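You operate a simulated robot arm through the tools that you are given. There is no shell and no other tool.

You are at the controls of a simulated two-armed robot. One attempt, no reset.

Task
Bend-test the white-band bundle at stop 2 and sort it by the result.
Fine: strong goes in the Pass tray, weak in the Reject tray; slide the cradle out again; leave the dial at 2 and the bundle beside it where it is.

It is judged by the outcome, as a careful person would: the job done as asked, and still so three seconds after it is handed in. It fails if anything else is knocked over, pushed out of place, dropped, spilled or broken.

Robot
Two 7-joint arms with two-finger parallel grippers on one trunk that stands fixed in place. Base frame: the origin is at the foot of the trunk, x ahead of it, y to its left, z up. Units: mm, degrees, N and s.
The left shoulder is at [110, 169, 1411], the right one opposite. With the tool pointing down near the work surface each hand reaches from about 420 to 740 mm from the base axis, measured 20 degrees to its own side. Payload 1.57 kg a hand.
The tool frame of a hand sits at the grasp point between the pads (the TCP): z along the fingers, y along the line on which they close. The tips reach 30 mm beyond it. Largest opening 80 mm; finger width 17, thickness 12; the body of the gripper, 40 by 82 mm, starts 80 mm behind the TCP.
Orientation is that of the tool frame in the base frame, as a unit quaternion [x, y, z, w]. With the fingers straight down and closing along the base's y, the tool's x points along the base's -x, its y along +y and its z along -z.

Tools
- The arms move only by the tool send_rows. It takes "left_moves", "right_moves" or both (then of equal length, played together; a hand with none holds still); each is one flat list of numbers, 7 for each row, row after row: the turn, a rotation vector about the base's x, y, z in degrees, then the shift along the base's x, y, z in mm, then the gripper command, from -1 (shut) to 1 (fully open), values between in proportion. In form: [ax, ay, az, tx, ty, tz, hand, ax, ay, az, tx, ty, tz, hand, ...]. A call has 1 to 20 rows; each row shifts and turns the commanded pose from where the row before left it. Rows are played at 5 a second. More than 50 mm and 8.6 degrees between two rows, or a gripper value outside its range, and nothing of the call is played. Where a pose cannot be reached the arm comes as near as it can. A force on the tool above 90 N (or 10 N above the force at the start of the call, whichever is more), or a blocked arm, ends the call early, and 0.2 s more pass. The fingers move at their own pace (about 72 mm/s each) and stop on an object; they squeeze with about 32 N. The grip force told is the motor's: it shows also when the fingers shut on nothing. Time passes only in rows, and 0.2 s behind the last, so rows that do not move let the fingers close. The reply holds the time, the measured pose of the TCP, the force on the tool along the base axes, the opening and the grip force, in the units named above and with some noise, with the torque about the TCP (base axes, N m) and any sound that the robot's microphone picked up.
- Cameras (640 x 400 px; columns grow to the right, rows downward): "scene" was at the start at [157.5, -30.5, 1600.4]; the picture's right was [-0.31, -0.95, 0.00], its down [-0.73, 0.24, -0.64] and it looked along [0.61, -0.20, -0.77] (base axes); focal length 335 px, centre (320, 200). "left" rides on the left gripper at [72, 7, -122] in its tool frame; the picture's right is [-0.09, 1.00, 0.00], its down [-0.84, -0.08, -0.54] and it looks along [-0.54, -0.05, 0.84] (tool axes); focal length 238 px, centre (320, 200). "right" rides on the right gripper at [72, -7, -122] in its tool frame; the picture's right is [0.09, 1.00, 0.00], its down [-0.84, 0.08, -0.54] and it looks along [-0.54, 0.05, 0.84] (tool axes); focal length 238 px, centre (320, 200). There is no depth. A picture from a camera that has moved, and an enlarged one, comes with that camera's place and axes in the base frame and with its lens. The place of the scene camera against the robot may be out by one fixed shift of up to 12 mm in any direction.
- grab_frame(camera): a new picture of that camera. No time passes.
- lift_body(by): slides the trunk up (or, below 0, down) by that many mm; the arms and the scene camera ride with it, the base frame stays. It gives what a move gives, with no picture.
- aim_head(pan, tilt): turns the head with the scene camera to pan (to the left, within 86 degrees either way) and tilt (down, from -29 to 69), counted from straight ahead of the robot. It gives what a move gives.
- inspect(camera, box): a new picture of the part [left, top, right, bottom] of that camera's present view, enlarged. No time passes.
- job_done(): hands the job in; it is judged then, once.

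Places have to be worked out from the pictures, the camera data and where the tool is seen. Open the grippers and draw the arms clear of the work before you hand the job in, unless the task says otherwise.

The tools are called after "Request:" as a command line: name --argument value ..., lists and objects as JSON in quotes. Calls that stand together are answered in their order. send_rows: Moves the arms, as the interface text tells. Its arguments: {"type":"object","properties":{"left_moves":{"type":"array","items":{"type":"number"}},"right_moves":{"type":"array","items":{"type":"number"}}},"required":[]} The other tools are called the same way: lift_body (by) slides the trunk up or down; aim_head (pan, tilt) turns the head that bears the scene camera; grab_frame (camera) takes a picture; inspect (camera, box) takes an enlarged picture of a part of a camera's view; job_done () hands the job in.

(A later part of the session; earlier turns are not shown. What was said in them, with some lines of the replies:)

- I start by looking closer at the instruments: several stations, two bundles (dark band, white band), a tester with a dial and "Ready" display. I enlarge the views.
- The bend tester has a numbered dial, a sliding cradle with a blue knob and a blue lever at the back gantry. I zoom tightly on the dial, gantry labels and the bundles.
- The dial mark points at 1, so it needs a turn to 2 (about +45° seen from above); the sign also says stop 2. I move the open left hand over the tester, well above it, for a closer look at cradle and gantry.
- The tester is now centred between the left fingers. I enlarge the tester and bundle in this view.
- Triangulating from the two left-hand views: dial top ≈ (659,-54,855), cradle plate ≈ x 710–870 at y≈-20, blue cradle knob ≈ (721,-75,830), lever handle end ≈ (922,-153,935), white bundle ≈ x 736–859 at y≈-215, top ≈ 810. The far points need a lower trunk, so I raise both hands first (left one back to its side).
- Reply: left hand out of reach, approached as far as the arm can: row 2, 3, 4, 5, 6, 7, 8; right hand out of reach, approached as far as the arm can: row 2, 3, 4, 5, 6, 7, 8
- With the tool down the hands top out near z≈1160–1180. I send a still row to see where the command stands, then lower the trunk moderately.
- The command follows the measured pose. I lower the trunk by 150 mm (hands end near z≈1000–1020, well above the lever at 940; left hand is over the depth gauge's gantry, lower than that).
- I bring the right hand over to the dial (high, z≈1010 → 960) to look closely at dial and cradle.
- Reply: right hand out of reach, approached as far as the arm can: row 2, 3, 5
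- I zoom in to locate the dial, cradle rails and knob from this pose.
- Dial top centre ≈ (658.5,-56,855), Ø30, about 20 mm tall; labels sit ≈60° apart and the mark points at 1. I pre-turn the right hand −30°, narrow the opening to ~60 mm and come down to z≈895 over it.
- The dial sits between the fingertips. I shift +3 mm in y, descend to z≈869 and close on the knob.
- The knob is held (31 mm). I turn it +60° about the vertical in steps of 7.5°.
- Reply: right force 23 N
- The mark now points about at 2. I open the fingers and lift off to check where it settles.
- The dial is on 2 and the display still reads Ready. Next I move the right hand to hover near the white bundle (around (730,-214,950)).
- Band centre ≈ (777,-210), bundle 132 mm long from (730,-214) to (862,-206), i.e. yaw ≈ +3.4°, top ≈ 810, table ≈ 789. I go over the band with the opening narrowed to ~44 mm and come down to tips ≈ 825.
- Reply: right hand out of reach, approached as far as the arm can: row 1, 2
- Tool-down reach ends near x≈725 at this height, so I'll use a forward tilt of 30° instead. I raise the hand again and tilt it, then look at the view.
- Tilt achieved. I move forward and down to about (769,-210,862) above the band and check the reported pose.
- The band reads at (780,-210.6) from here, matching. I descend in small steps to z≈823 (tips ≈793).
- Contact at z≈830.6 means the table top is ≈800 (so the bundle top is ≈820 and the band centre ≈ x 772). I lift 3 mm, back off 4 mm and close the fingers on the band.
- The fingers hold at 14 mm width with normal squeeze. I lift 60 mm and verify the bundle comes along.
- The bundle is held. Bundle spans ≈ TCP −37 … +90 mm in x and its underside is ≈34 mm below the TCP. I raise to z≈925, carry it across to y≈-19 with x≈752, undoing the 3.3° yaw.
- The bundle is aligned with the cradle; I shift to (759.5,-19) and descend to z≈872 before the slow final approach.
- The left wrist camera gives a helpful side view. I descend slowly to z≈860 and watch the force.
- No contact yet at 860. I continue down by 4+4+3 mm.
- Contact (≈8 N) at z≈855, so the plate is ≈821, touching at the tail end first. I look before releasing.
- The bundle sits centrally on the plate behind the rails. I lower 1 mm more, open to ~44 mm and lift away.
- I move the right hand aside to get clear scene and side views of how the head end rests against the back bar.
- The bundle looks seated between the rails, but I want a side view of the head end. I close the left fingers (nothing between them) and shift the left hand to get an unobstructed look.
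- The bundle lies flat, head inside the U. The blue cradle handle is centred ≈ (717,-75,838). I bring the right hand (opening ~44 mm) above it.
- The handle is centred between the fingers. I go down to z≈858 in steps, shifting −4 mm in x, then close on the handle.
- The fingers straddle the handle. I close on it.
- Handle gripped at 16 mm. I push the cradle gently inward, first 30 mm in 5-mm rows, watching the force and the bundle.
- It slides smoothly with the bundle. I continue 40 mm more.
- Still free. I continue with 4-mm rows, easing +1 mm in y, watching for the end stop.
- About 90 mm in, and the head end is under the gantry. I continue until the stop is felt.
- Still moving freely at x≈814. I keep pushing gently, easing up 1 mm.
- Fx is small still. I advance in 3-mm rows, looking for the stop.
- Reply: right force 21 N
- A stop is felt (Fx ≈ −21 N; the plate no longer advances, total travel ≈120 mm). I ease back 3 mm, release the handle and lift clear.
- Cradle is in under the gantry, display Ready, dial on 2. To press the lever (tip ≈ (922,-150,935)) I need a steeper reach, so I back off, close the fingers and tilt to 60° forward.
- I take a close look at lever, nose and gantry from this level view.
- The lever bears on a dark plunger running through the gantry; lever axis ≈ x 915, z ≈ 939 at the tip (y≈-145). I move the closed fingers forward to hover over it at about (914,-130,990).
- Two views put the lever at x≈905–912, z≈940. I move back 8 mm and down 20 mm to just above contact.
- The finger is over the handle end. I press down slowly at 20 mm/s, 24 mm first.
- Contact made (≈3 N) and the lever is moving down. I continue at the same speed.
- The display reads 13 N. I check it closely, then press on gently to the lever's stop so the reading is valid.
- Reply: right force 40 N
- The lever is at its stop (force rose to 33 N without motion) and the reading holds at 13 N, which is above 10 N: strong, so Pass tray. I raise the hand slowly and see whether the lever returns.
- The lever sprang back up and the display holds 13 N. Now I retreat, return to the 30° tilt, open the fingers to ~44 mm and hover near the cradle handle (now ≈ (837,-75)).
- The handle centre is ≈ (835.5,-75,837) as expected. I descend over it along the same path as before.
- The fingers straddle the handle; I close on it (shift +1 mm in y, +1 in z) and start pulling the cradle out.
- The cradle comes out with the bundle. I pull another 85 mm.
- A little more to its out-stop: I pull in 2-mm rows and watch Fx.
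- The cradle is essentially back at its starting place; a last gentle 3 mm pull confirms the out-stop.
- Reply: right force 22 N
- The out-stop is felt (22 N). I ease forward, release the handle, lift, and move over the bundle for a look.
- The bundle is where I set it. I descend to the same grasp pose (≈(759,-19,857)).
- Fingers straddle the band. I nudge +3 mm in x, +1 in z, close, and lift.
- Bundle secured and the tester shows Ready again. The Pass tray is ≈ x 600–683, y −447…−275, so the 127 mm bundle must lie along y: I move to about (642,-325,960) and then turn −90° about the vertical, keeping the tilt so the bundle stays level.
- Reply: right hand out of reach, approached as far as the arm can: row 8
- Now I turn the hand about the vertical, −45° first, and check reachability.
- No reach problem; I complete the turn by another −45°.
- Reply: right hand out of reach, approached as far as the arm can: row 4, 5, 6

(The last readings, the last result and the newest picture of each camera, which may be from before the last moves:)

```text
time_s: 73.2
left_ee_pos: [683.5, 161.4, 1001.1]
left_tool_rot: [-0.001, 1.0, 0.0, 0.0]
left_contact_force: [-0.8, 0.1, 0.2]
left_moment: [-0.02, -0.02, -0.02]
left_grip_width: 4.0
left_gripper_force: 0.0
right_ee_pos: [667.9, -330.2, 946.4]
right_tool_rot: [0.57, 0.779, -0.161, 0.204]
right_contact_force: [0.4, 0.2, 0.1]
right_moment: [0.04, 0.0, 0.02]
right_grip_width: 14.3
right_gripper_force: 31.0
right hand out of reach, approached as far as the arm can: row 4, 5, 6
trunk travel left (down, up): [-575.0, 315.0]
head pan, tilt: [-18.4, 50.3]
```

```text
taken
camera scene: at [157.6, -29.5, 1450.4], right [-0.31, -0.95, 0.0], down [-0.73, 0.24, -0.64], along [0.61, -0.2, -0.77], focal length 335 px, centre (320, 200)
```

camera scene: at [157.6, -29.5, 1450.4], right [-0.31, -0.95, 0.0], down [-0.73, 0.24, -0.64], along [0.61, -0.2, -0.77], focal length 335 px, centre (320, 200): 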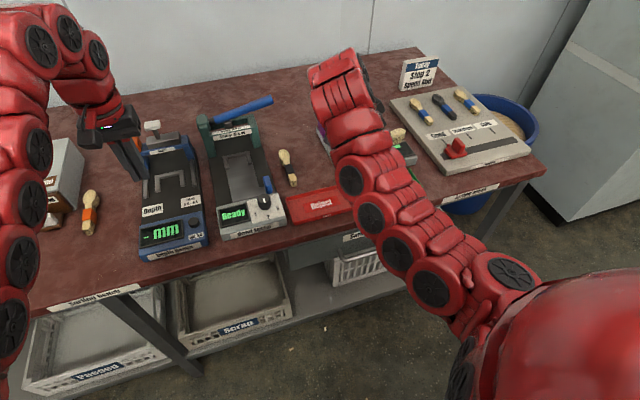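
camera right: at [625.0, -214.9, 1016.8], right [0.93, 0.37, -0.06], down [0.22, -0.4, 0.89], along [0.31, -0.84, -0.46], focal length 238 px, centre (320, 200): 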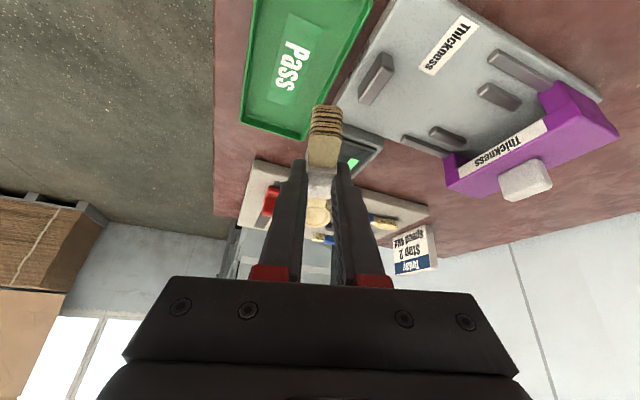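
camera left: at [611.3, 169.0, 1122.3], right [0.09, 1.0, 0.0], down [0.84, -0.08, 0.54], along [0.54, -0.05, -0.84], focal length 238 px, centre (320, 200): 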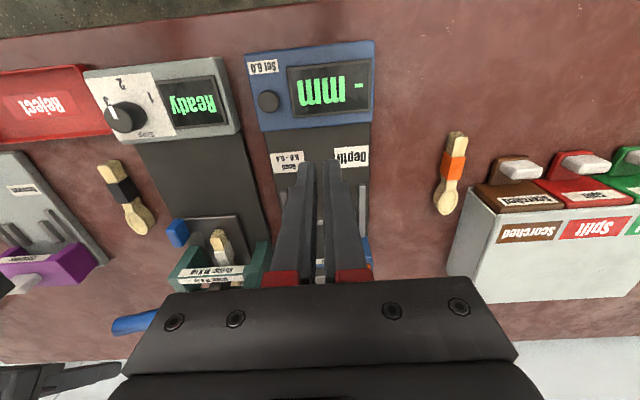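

The turn reached −72°; the tray from this view is ≈ x 605–680, y −443…−280 (centre (642,-361)). I descend to z≈890 over it and try to finish the turn there.

Request:
send_rows --right_moves '[0, 0, 0, -8, -1, -19, -1, 0, 0, 0, -8, -1, -19, -1, 0, 0, 0, -7, -1, -18, -1, 0, 0, -5, 0, 0, 0, -1, 0, 0, -5, 0, 0, 0, -1, 0, 0, -5, 0, 0, 0, -1, 0, 0, 0, 0, 0, 0, -1]'

Request:
grab_frame --camera "right"

Request:
inspect --camera "scene" --box '[290, 100, 470, 250]'

```text
time_s: 74.8
left_ee_pos: [683.8, 162.2, 999.7]
left_tool_rot: [0.0, 1.0, 0.001, 0.0]
left_contact_force: [-0.6, -0.7, -0.1]
left_moment: [-0.01, 0.01, 0.01]
left_grip_width: 3.9
left_gripper_force: 0.1
right_ee_pos: [644.7, -333.5, 893.1]
right_tool_rot: [0.667, 0.699, -0.186, 0.181]
right_contact_force: [0.4, -0.5, -0.8]
right_moment: [0.0, 0.0, -0.06]
right_grip_width: 14.4
right_gripper_force: 30.6
trunk travel left (down, up): [-575.0, 315.0]
head pan, tilt: [-18.4, 50.3]
```

```text
taken
camera right: at [633.6, -210.3, 961.1], right [0.99, 0.12, -0.06], down [0.11, -0.45, 0.89], along [0.08, -0.89, -0.46], focal length 238 px, centre (320, 200)
```

right: 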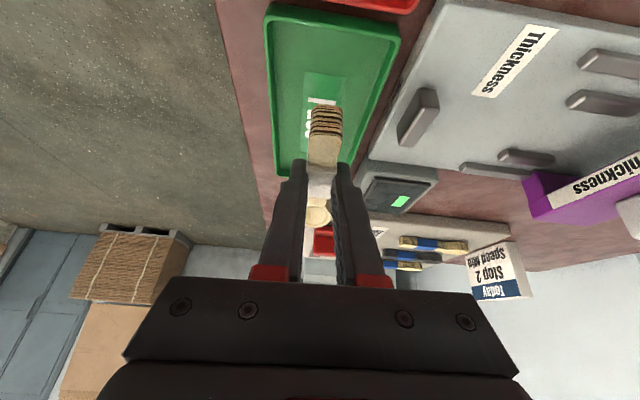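

```text
2.67 times, centred on (380, 175) of scene
camera zoom: at [158.0, -29.4, 1450.3], right [-0.31, -0.95, 0.0], down [-0.73, 0.24, -0.64], along [0.61, -0.2, -0.77], focal length 893 px, centre (160, 267)
```

zoom: 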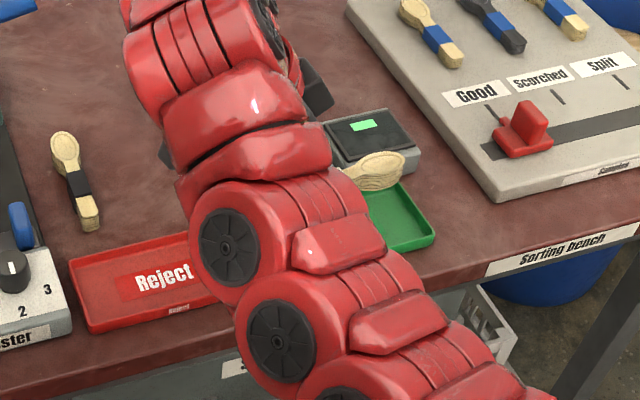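

The bundle is now along y (yaw −87°) and over the tray (centre ≈ (641,-360)). I shift −5 mm in x and descend to z≈852.

Request:
send_rows --right_moves '[0, 0, 0, -3, 0, -15, -1, 0, 0, 0, -2, 0, -15, -1, 0, 0, 0, 0, 0, -11, -1, 0, 0, 0, 0, 0, 0, -1]'

Request:
grab_frame --camera "right"

Request:
inspect --camera "scene" --box '[290, 100, 470, 250]'

```text
time_s: 75.8
left_ee_pos: [683.4, 161.2, 1001.5]
left_tool_rot: [-0.001, 1.0, 0.0, 0.001]
left_contact_force: [-0.4, -0.3, -0.8]
left_moment: [0.0, 0.02, 0.01]
left_grip_width: 4.0
left_gripper_force: 0.1
right_ee_pos: [640.1, -334.7, 852.9]
right_tool_rot: [0.665, 0.699, -0.187, 0.182]
right_contact_force: [-0.8, -0.6, -0.5]
right_moment: [0.02, 0.0, 0.01]
right_grip_width: 14.5
right_gripper_force: 30.3
trunk travel left (down, up): [-575.0, 315.0]
head pan, tilt: [-18.4, 50.3]
```

```text
taken
camera right: at [627.7, -211.8, 921.3], right [0.99, 0.12, -0.06], down [0.11, -0.45, 0.89], along [0.08, -0.89, -0.46], focal length 238 px, centre (320, 200)
```

right: 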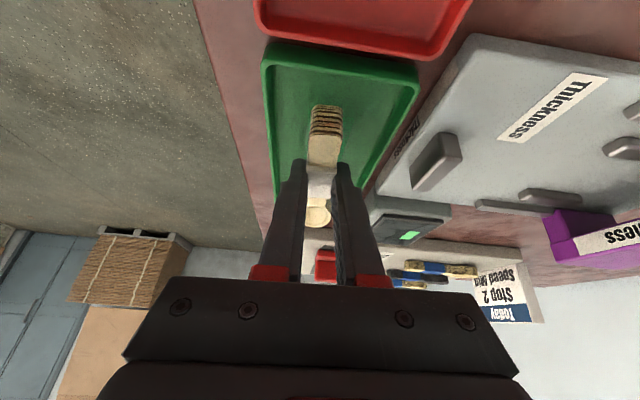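

```text
2.67 times, centred on (380, 175) of scene
camera zoom: at [157.5, -30.5, 1450.4], right [-0.31, -0.95, 0.0], down [-0.73, 0.24, -0.64], along [0.61, -0.2, -0.77], focal length 893 px, centre (160, 267)
```

zoom: 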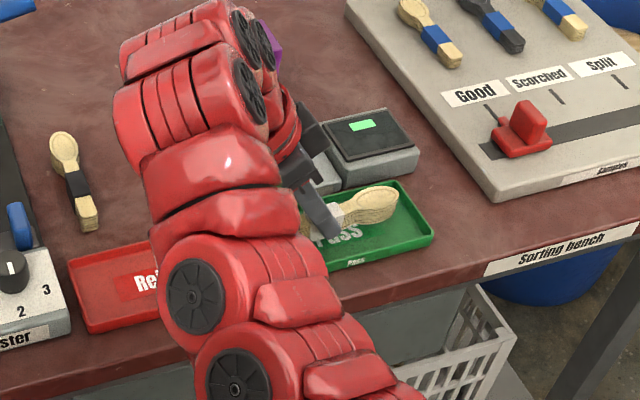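

The bundle hovers within the tray outline. I lower it slowly, watching Fz.

Request:
send_rows --right_moves '[0, 0, 0, 0, 0, -5, -1, 0, 0, 0, 0, 0, -3, -1, 0, 0, 0, 0, 0, 0, -1]'

```text
time_s: 76.5
left_ee_pos: [683.1, 160.9, 1001.8]
left_tool_rot: [-0.001, 1.0, 0.0, 0.0]
left_contact_force: [-0.1, 0.0, -0.2]
left_moment: [0.0, 0.0, 0.01]
left_grip_width: 4.0
left_gripper_force: 0.1
right_ee_pos: [639.7, -334.1, 843.1]
right_tool_rot: [0.667, 0.698, -0.187, 0.182]
right_contact_force: [0.1, -0.5, -0.2]
right_moment: [0.01, 0.02, -0.02]
right_grip_width: 14.3
right_gripper_force: 30.5
trunk travel left (down, up): [-575.0, 315.0]
head pan, tilt: [-18.4, 50.3]
```

Request:
send_rows --right_moves '[0, 0, 0, 0, 0, -2, -1, 0, 0, 0, 0, 0, -2, -1, 0, 0, 0, 0, 0, 0, -1]'

```text
time_s: 77.3
left_ee_pos: [682.6, 160.7, 1001.0]
left_tool_rot: [0.0, 1.0, 0.0, 0.0]
left_contact_force: [-0.1, -0.2, 0.4]
left_moment: [-0.03, 0.03, 0.0]
left_grip_width: 4.3
left_gripper_force: 0.0
right_ee_pos: [638.7, -334.8, 840.0]
right_tool_rot: [0.665, 0.7, -0.186, 0.185]
right_contact_force: [0.8, -0.8, 5.0]
right_moment: [-0.01, -0.08, 0.06]
right_grip_width: 14.2
right_gripper_force: 31.2
trunk travel left (down, up): [-575.0, 315.0]
head pan, tilt: [-18.4, 50.3]
```

The bundle touches the tray floor (5 N at z≈840). I open to ~30 mm and lift straight up.

Request:
send_rows --right_moves '[0, 0, 0, 0, 0, 0, -0.5, 0, 0, 0, 0, 0, 0, -0.25, 0, 0, 0, 0, 0, 0, -0.25, 0, 0, 0, 0, 0, 15, -0.25, 0, 0, 0, 0, 3, 25, -0.25, 0, 0, 0, 0, 5, 30, -0.25, 0, 0, 0, 0, 0, 0, -0.25]'

Request:
grab_frame --camera "right"

Request:
inspect --camera "scene" --box '[290, 100, 470, 250]'

```text
time_s: 79.0
left_ee_pos: [683.0, 162.0, 1000.2]
left_tool_rot: [0.0, 1.0, 0.0, 0.0]
left_contact_force: [0.0, -0.6, -0.4]
left_moment: [0.01, -0.01, 0.02]
left_grip_width: 3.8
left_gripper_force: 0.1
right_ee_pos: [651.6, -327.0, 908.3]
right_tool_rot: [0.667, 0.698, -0.187, 0.182]
right_contact_force: [0.7, 0.0, 0.3]
right_moment: [0.02, 0.02, 0.01]
right_grip_width: 30.0
right_gripper_force: 0.1
right hand out of reach, approached as far as the arm can: row 6
trunk travel left (down, up): [-575.0, 315.0]
head pan, tilt: [-18.4, 50.3]
```

```text
taken
camera right: at [640.5, -203.9, 976.9], right [0.99, 0.12, -0.06], down [0.11, -0.45, 0.89], along [0.08, -0.89, -0.46], focal length 238 px, centre (320, 200)
```

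right: 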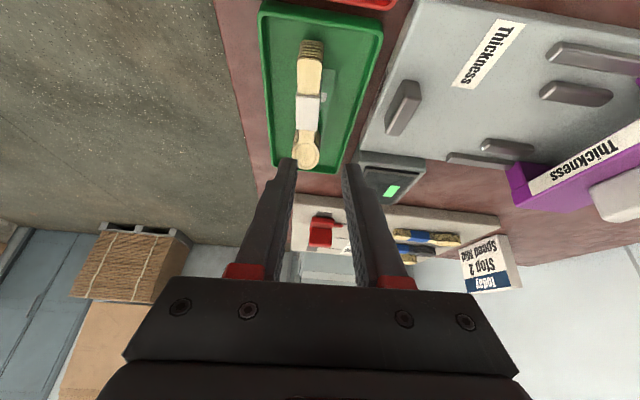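

```text
2.67 times, centred on (380, 175) of scene
camera zoom: at [157.8, -30.4, 1450.3], right [-0.32, -0.95, 0.0], down [-0.73, 0.24, -0.64], along [0.61, -0.2, -0.77], focal length 893 px, centre (160, 267)
```

zoom: 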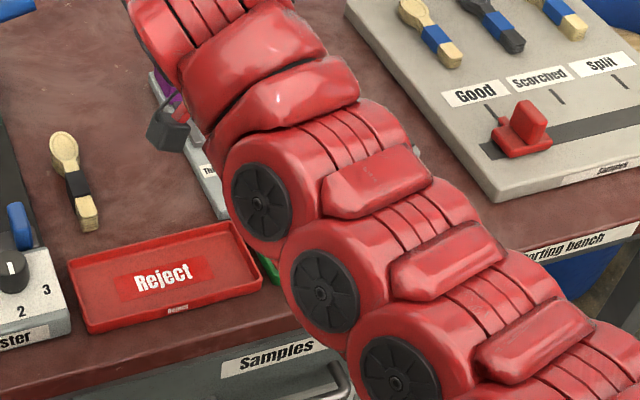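

The bundle lies in the Pass tray. I turn the hand back and untilt it, moving outward a little for reach.

Request:
send_rows --right_moves '[0, 0, 7.5, 3, 0, 2, -0.25, 0, 0, 7.5, 3, 0, 2, -0.25, 0, 0, 7.5, 3, 0, 2, -0.25, 0, 0, 7.5, 3, 0, 2, -0.25, 0, 0, 7.5, 3, 0, 2, -0.25, 0, 0, 7.5, 3, 0, 2, -0.25, 0, 0, 7.5, 0, 0, 2, -0.25, 0, 0, 7.5, 0, 0, 2, -0.25, 0, 0, 7.5, 0, 0, 2, -0.25, 0, 0, 7.5, 0, 0, 2, -0.25, 0, 0, 7.5, 0, 0, 2, -0.25, 0, 0, 5, 0, 0, 2, -0.25, 0, 7.5, 0, 0, 0, 0, 0, 0, 7.5, 0, 0, 0, 0, 0.5, 0, 7.5, 0, 0, 0, 0, 1, 0, 7.5, 0, 0, 0, 0, 1, 0, 0, 0, 0, 0, 0, 1]'

Request:
grab_frame --camera "scene"

```text
time_s: 82.5
left_ee_pos: [682.8, 160.3, 1001.9]
left_tool_rot: [0.0, 1.0, 0.0, 0.0]
left_contact_force: [0.5, -0.8, 1.4]
left_moment: [0.02, -0.01, 0.01]
left_grip_width: 4.0
left_gripper_force: 0.0
right_ee_pos: [667.5, -328.5, 932.3]
right_tool_rot: [-0.003, 1.0, -0.007, 0.001]
right_contact_force: [-0.4, -0.1, -0.3]
right_moment: [0.02, -0.01, 0.02]
right_grip_width: 80.0
right_gripper_force: 0.0
trunk travel left (down, up): [-575.0, 315.0]
head pan, tilt: [-18.4, 50.3]
```

```text
taken
camera scene: at [156.8, -31.1, 1450.4], right [-0.32, -0.95, 0.0], down [-0.73, 0.24, -0.64], along [0.61, -0.2, -0.77], focal length 335 px, centre (320, 200)
```

scene: 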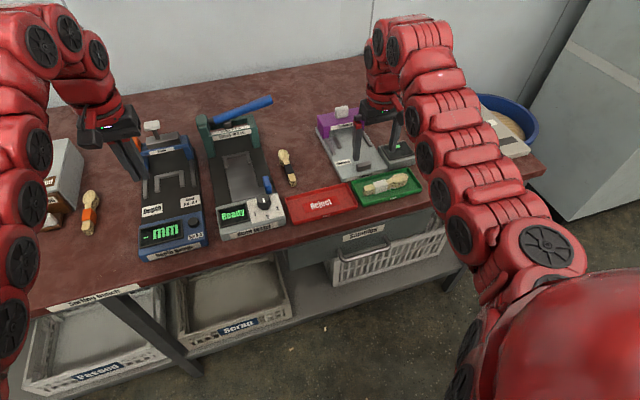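

All looks right. I raise the trunk back by 150 mm, which lifts both hands clear.

Request:
lift_body --by 150

Request:
send_rows --right_moves '[0, 0, 0, -10, -22, 0, 1, 0, 0, 0, -10, -22, 0, 1, 0, 0, 0, -10, -22, 0, 1, 0, 0, 0, -10, -22, 0, 1, 0, 0, 0, -10, -22, 0, 1]' --left_moves '[0, 0, 0, -5, 9, 0, 0, 0, 0, 0, -5, 9, 0, 1, 0, 0, 0, -5, 9, 0, 1, 0, 0, 0, -5, 9, 0, 1, 0, 0, 0, -5, 9, 0, 1]'

Request:
grab_frame --camera "scene"

Request:
inspect --camera "scene" --box '[190, 120, 430, 270]'

Request:
grab_frame --camera "right"

Request:
grab_frame --camera "left"

```text
time_s: 84.3
left_ee_pos: [683.1, 161.8, 1150.7]
left_tool_rot: [-0.001, 1.0, 0.0, 0.0]
left_contact_force: [-0.2, -0.2, 0.6]
left_moment: [0.0, -0.02, 0.01]
left_grip_width: 3.9
left_gripper_force: 0.1
right_ee_pos: [668.2, -328.0, 1080.8]
right_tool_rot: [-0.005, 1.0, -0.008, 0.003]
right_contact_force: [0.9, -0.1, -0.3]
right_moment: [0.0, 0.0, -0.01]
right_grip_width: 80.3
right_gripper_force: 0.2
trunk travel left (down, up): [-725.0, 165.0]
head pan, tilt: [-18.4, 50.3]
```

```text
time_s: 85.5
left_ee_pos: [658.3, 207.3, 1151.2]
left_tool_rot: [0.0, 1.0, -0.001, -0.001]
left_contact_force: [-0.1, 0.4, -0.5]
left_moment: [0.01, -0.01, -0.01]
left_grip_width: 79.9
left_gripper_force: 0.0
right_ee_pos: [620.2, -436.3, 1083.9]
right_tool_rot: [-0.005, 1.0, -0.007, 0.002]
right_contact_force: [-0.5, 0.0, -0.2]
right_moment: [-0.01, 0.03, 0.04]
right_grip_width: 80.1
right_gripper_force: 0.1
trunk travel left (down, up): [-725.0, 165.0]
head pan, tilt: [-18.4, 50.3]
```

```text
taken
camera scene: at [157.0, -30.7, 1600.4], right [-0.31, -0.95, 0.0], down [-0.73, 0.24, -0.64], along [0.61, -0.2, -0.77], focal length 335 px, centre (320, 200)
```

scene: 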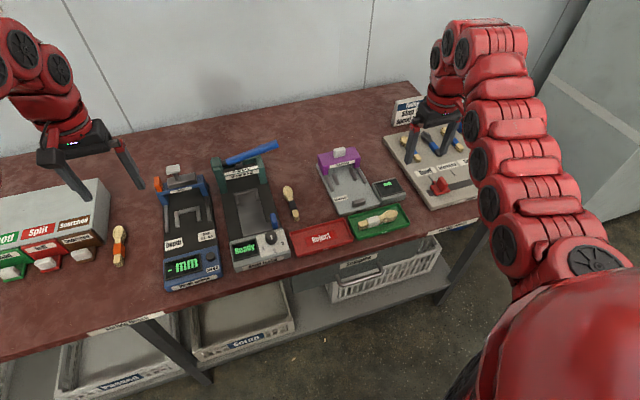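

```text
2.67 times, centred on (310, 195) of scene
camera zoom: at [157.0, -30.7, 1600.4], right [-0.31, -0.95, 0.0], down [-0.73, 0.24, -0.64], along [0.61, -0.2, -0.77], focal length 893 px, centre (347, 213)
```

zoom: 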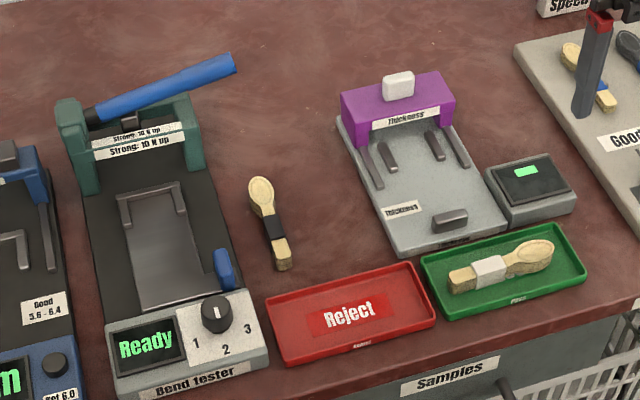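

```text
taken
camera right: at [547.1, -442.2, 1205.5], right [-0.1, 0.99, -0.02], down [0.83, 0.09, 0.54], along [0.54, 0.04, -0.84], focal length 238 px, centre (320, 200)
```

right: 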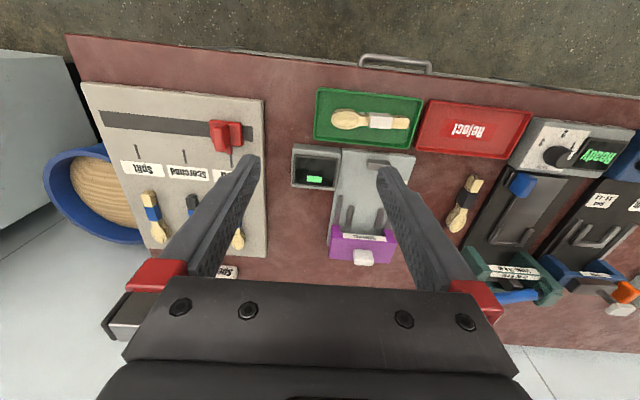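

```text
taken
camera left: at [586.6, 214.9, 1271.7], right [0.09, 1.0, 0.0], down [0.84, -0.08, 0.54], along [0.54, -0.05, -0.84], focal length 238 px, centre (320, 200)
```

left: 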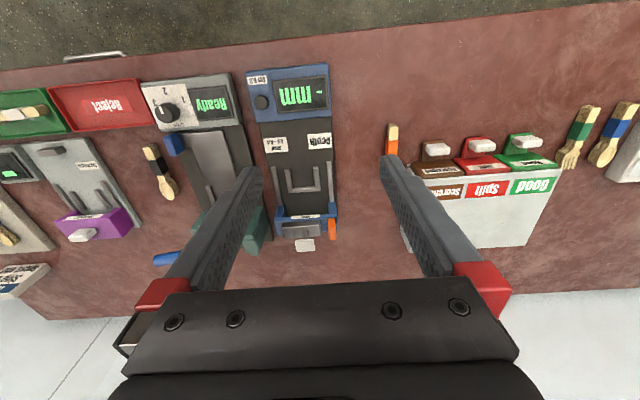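

The white-band bundle (13 N, strong) lies in the Pass tray. The cradle is out, the dial is on 2 and the lever is up. The dark-band bundle has not been moved, and both hands are open and clear, so I hand the job in.

Request:
job_done

```text
The job is handed in.
```

The white-band bundle tested strong and is in the Pass tray. It read 13 N at stop 2, and the tester's label counts 10 N and up as strong.

- **Dial:** it was on 1 at the start, so I turned it to 2 and left it there.
- **Cradle:** slid back out to its stop and empty, with the lever up and the display showing Ready.
- **Neighbouring bundle:** the dark-band bundle beside the tester was not touched.
- **Arms:** both grippers are open and clear of the work, and the trunk is back at its starting height.

In the final pictures nothing else looked moved or knocked over.
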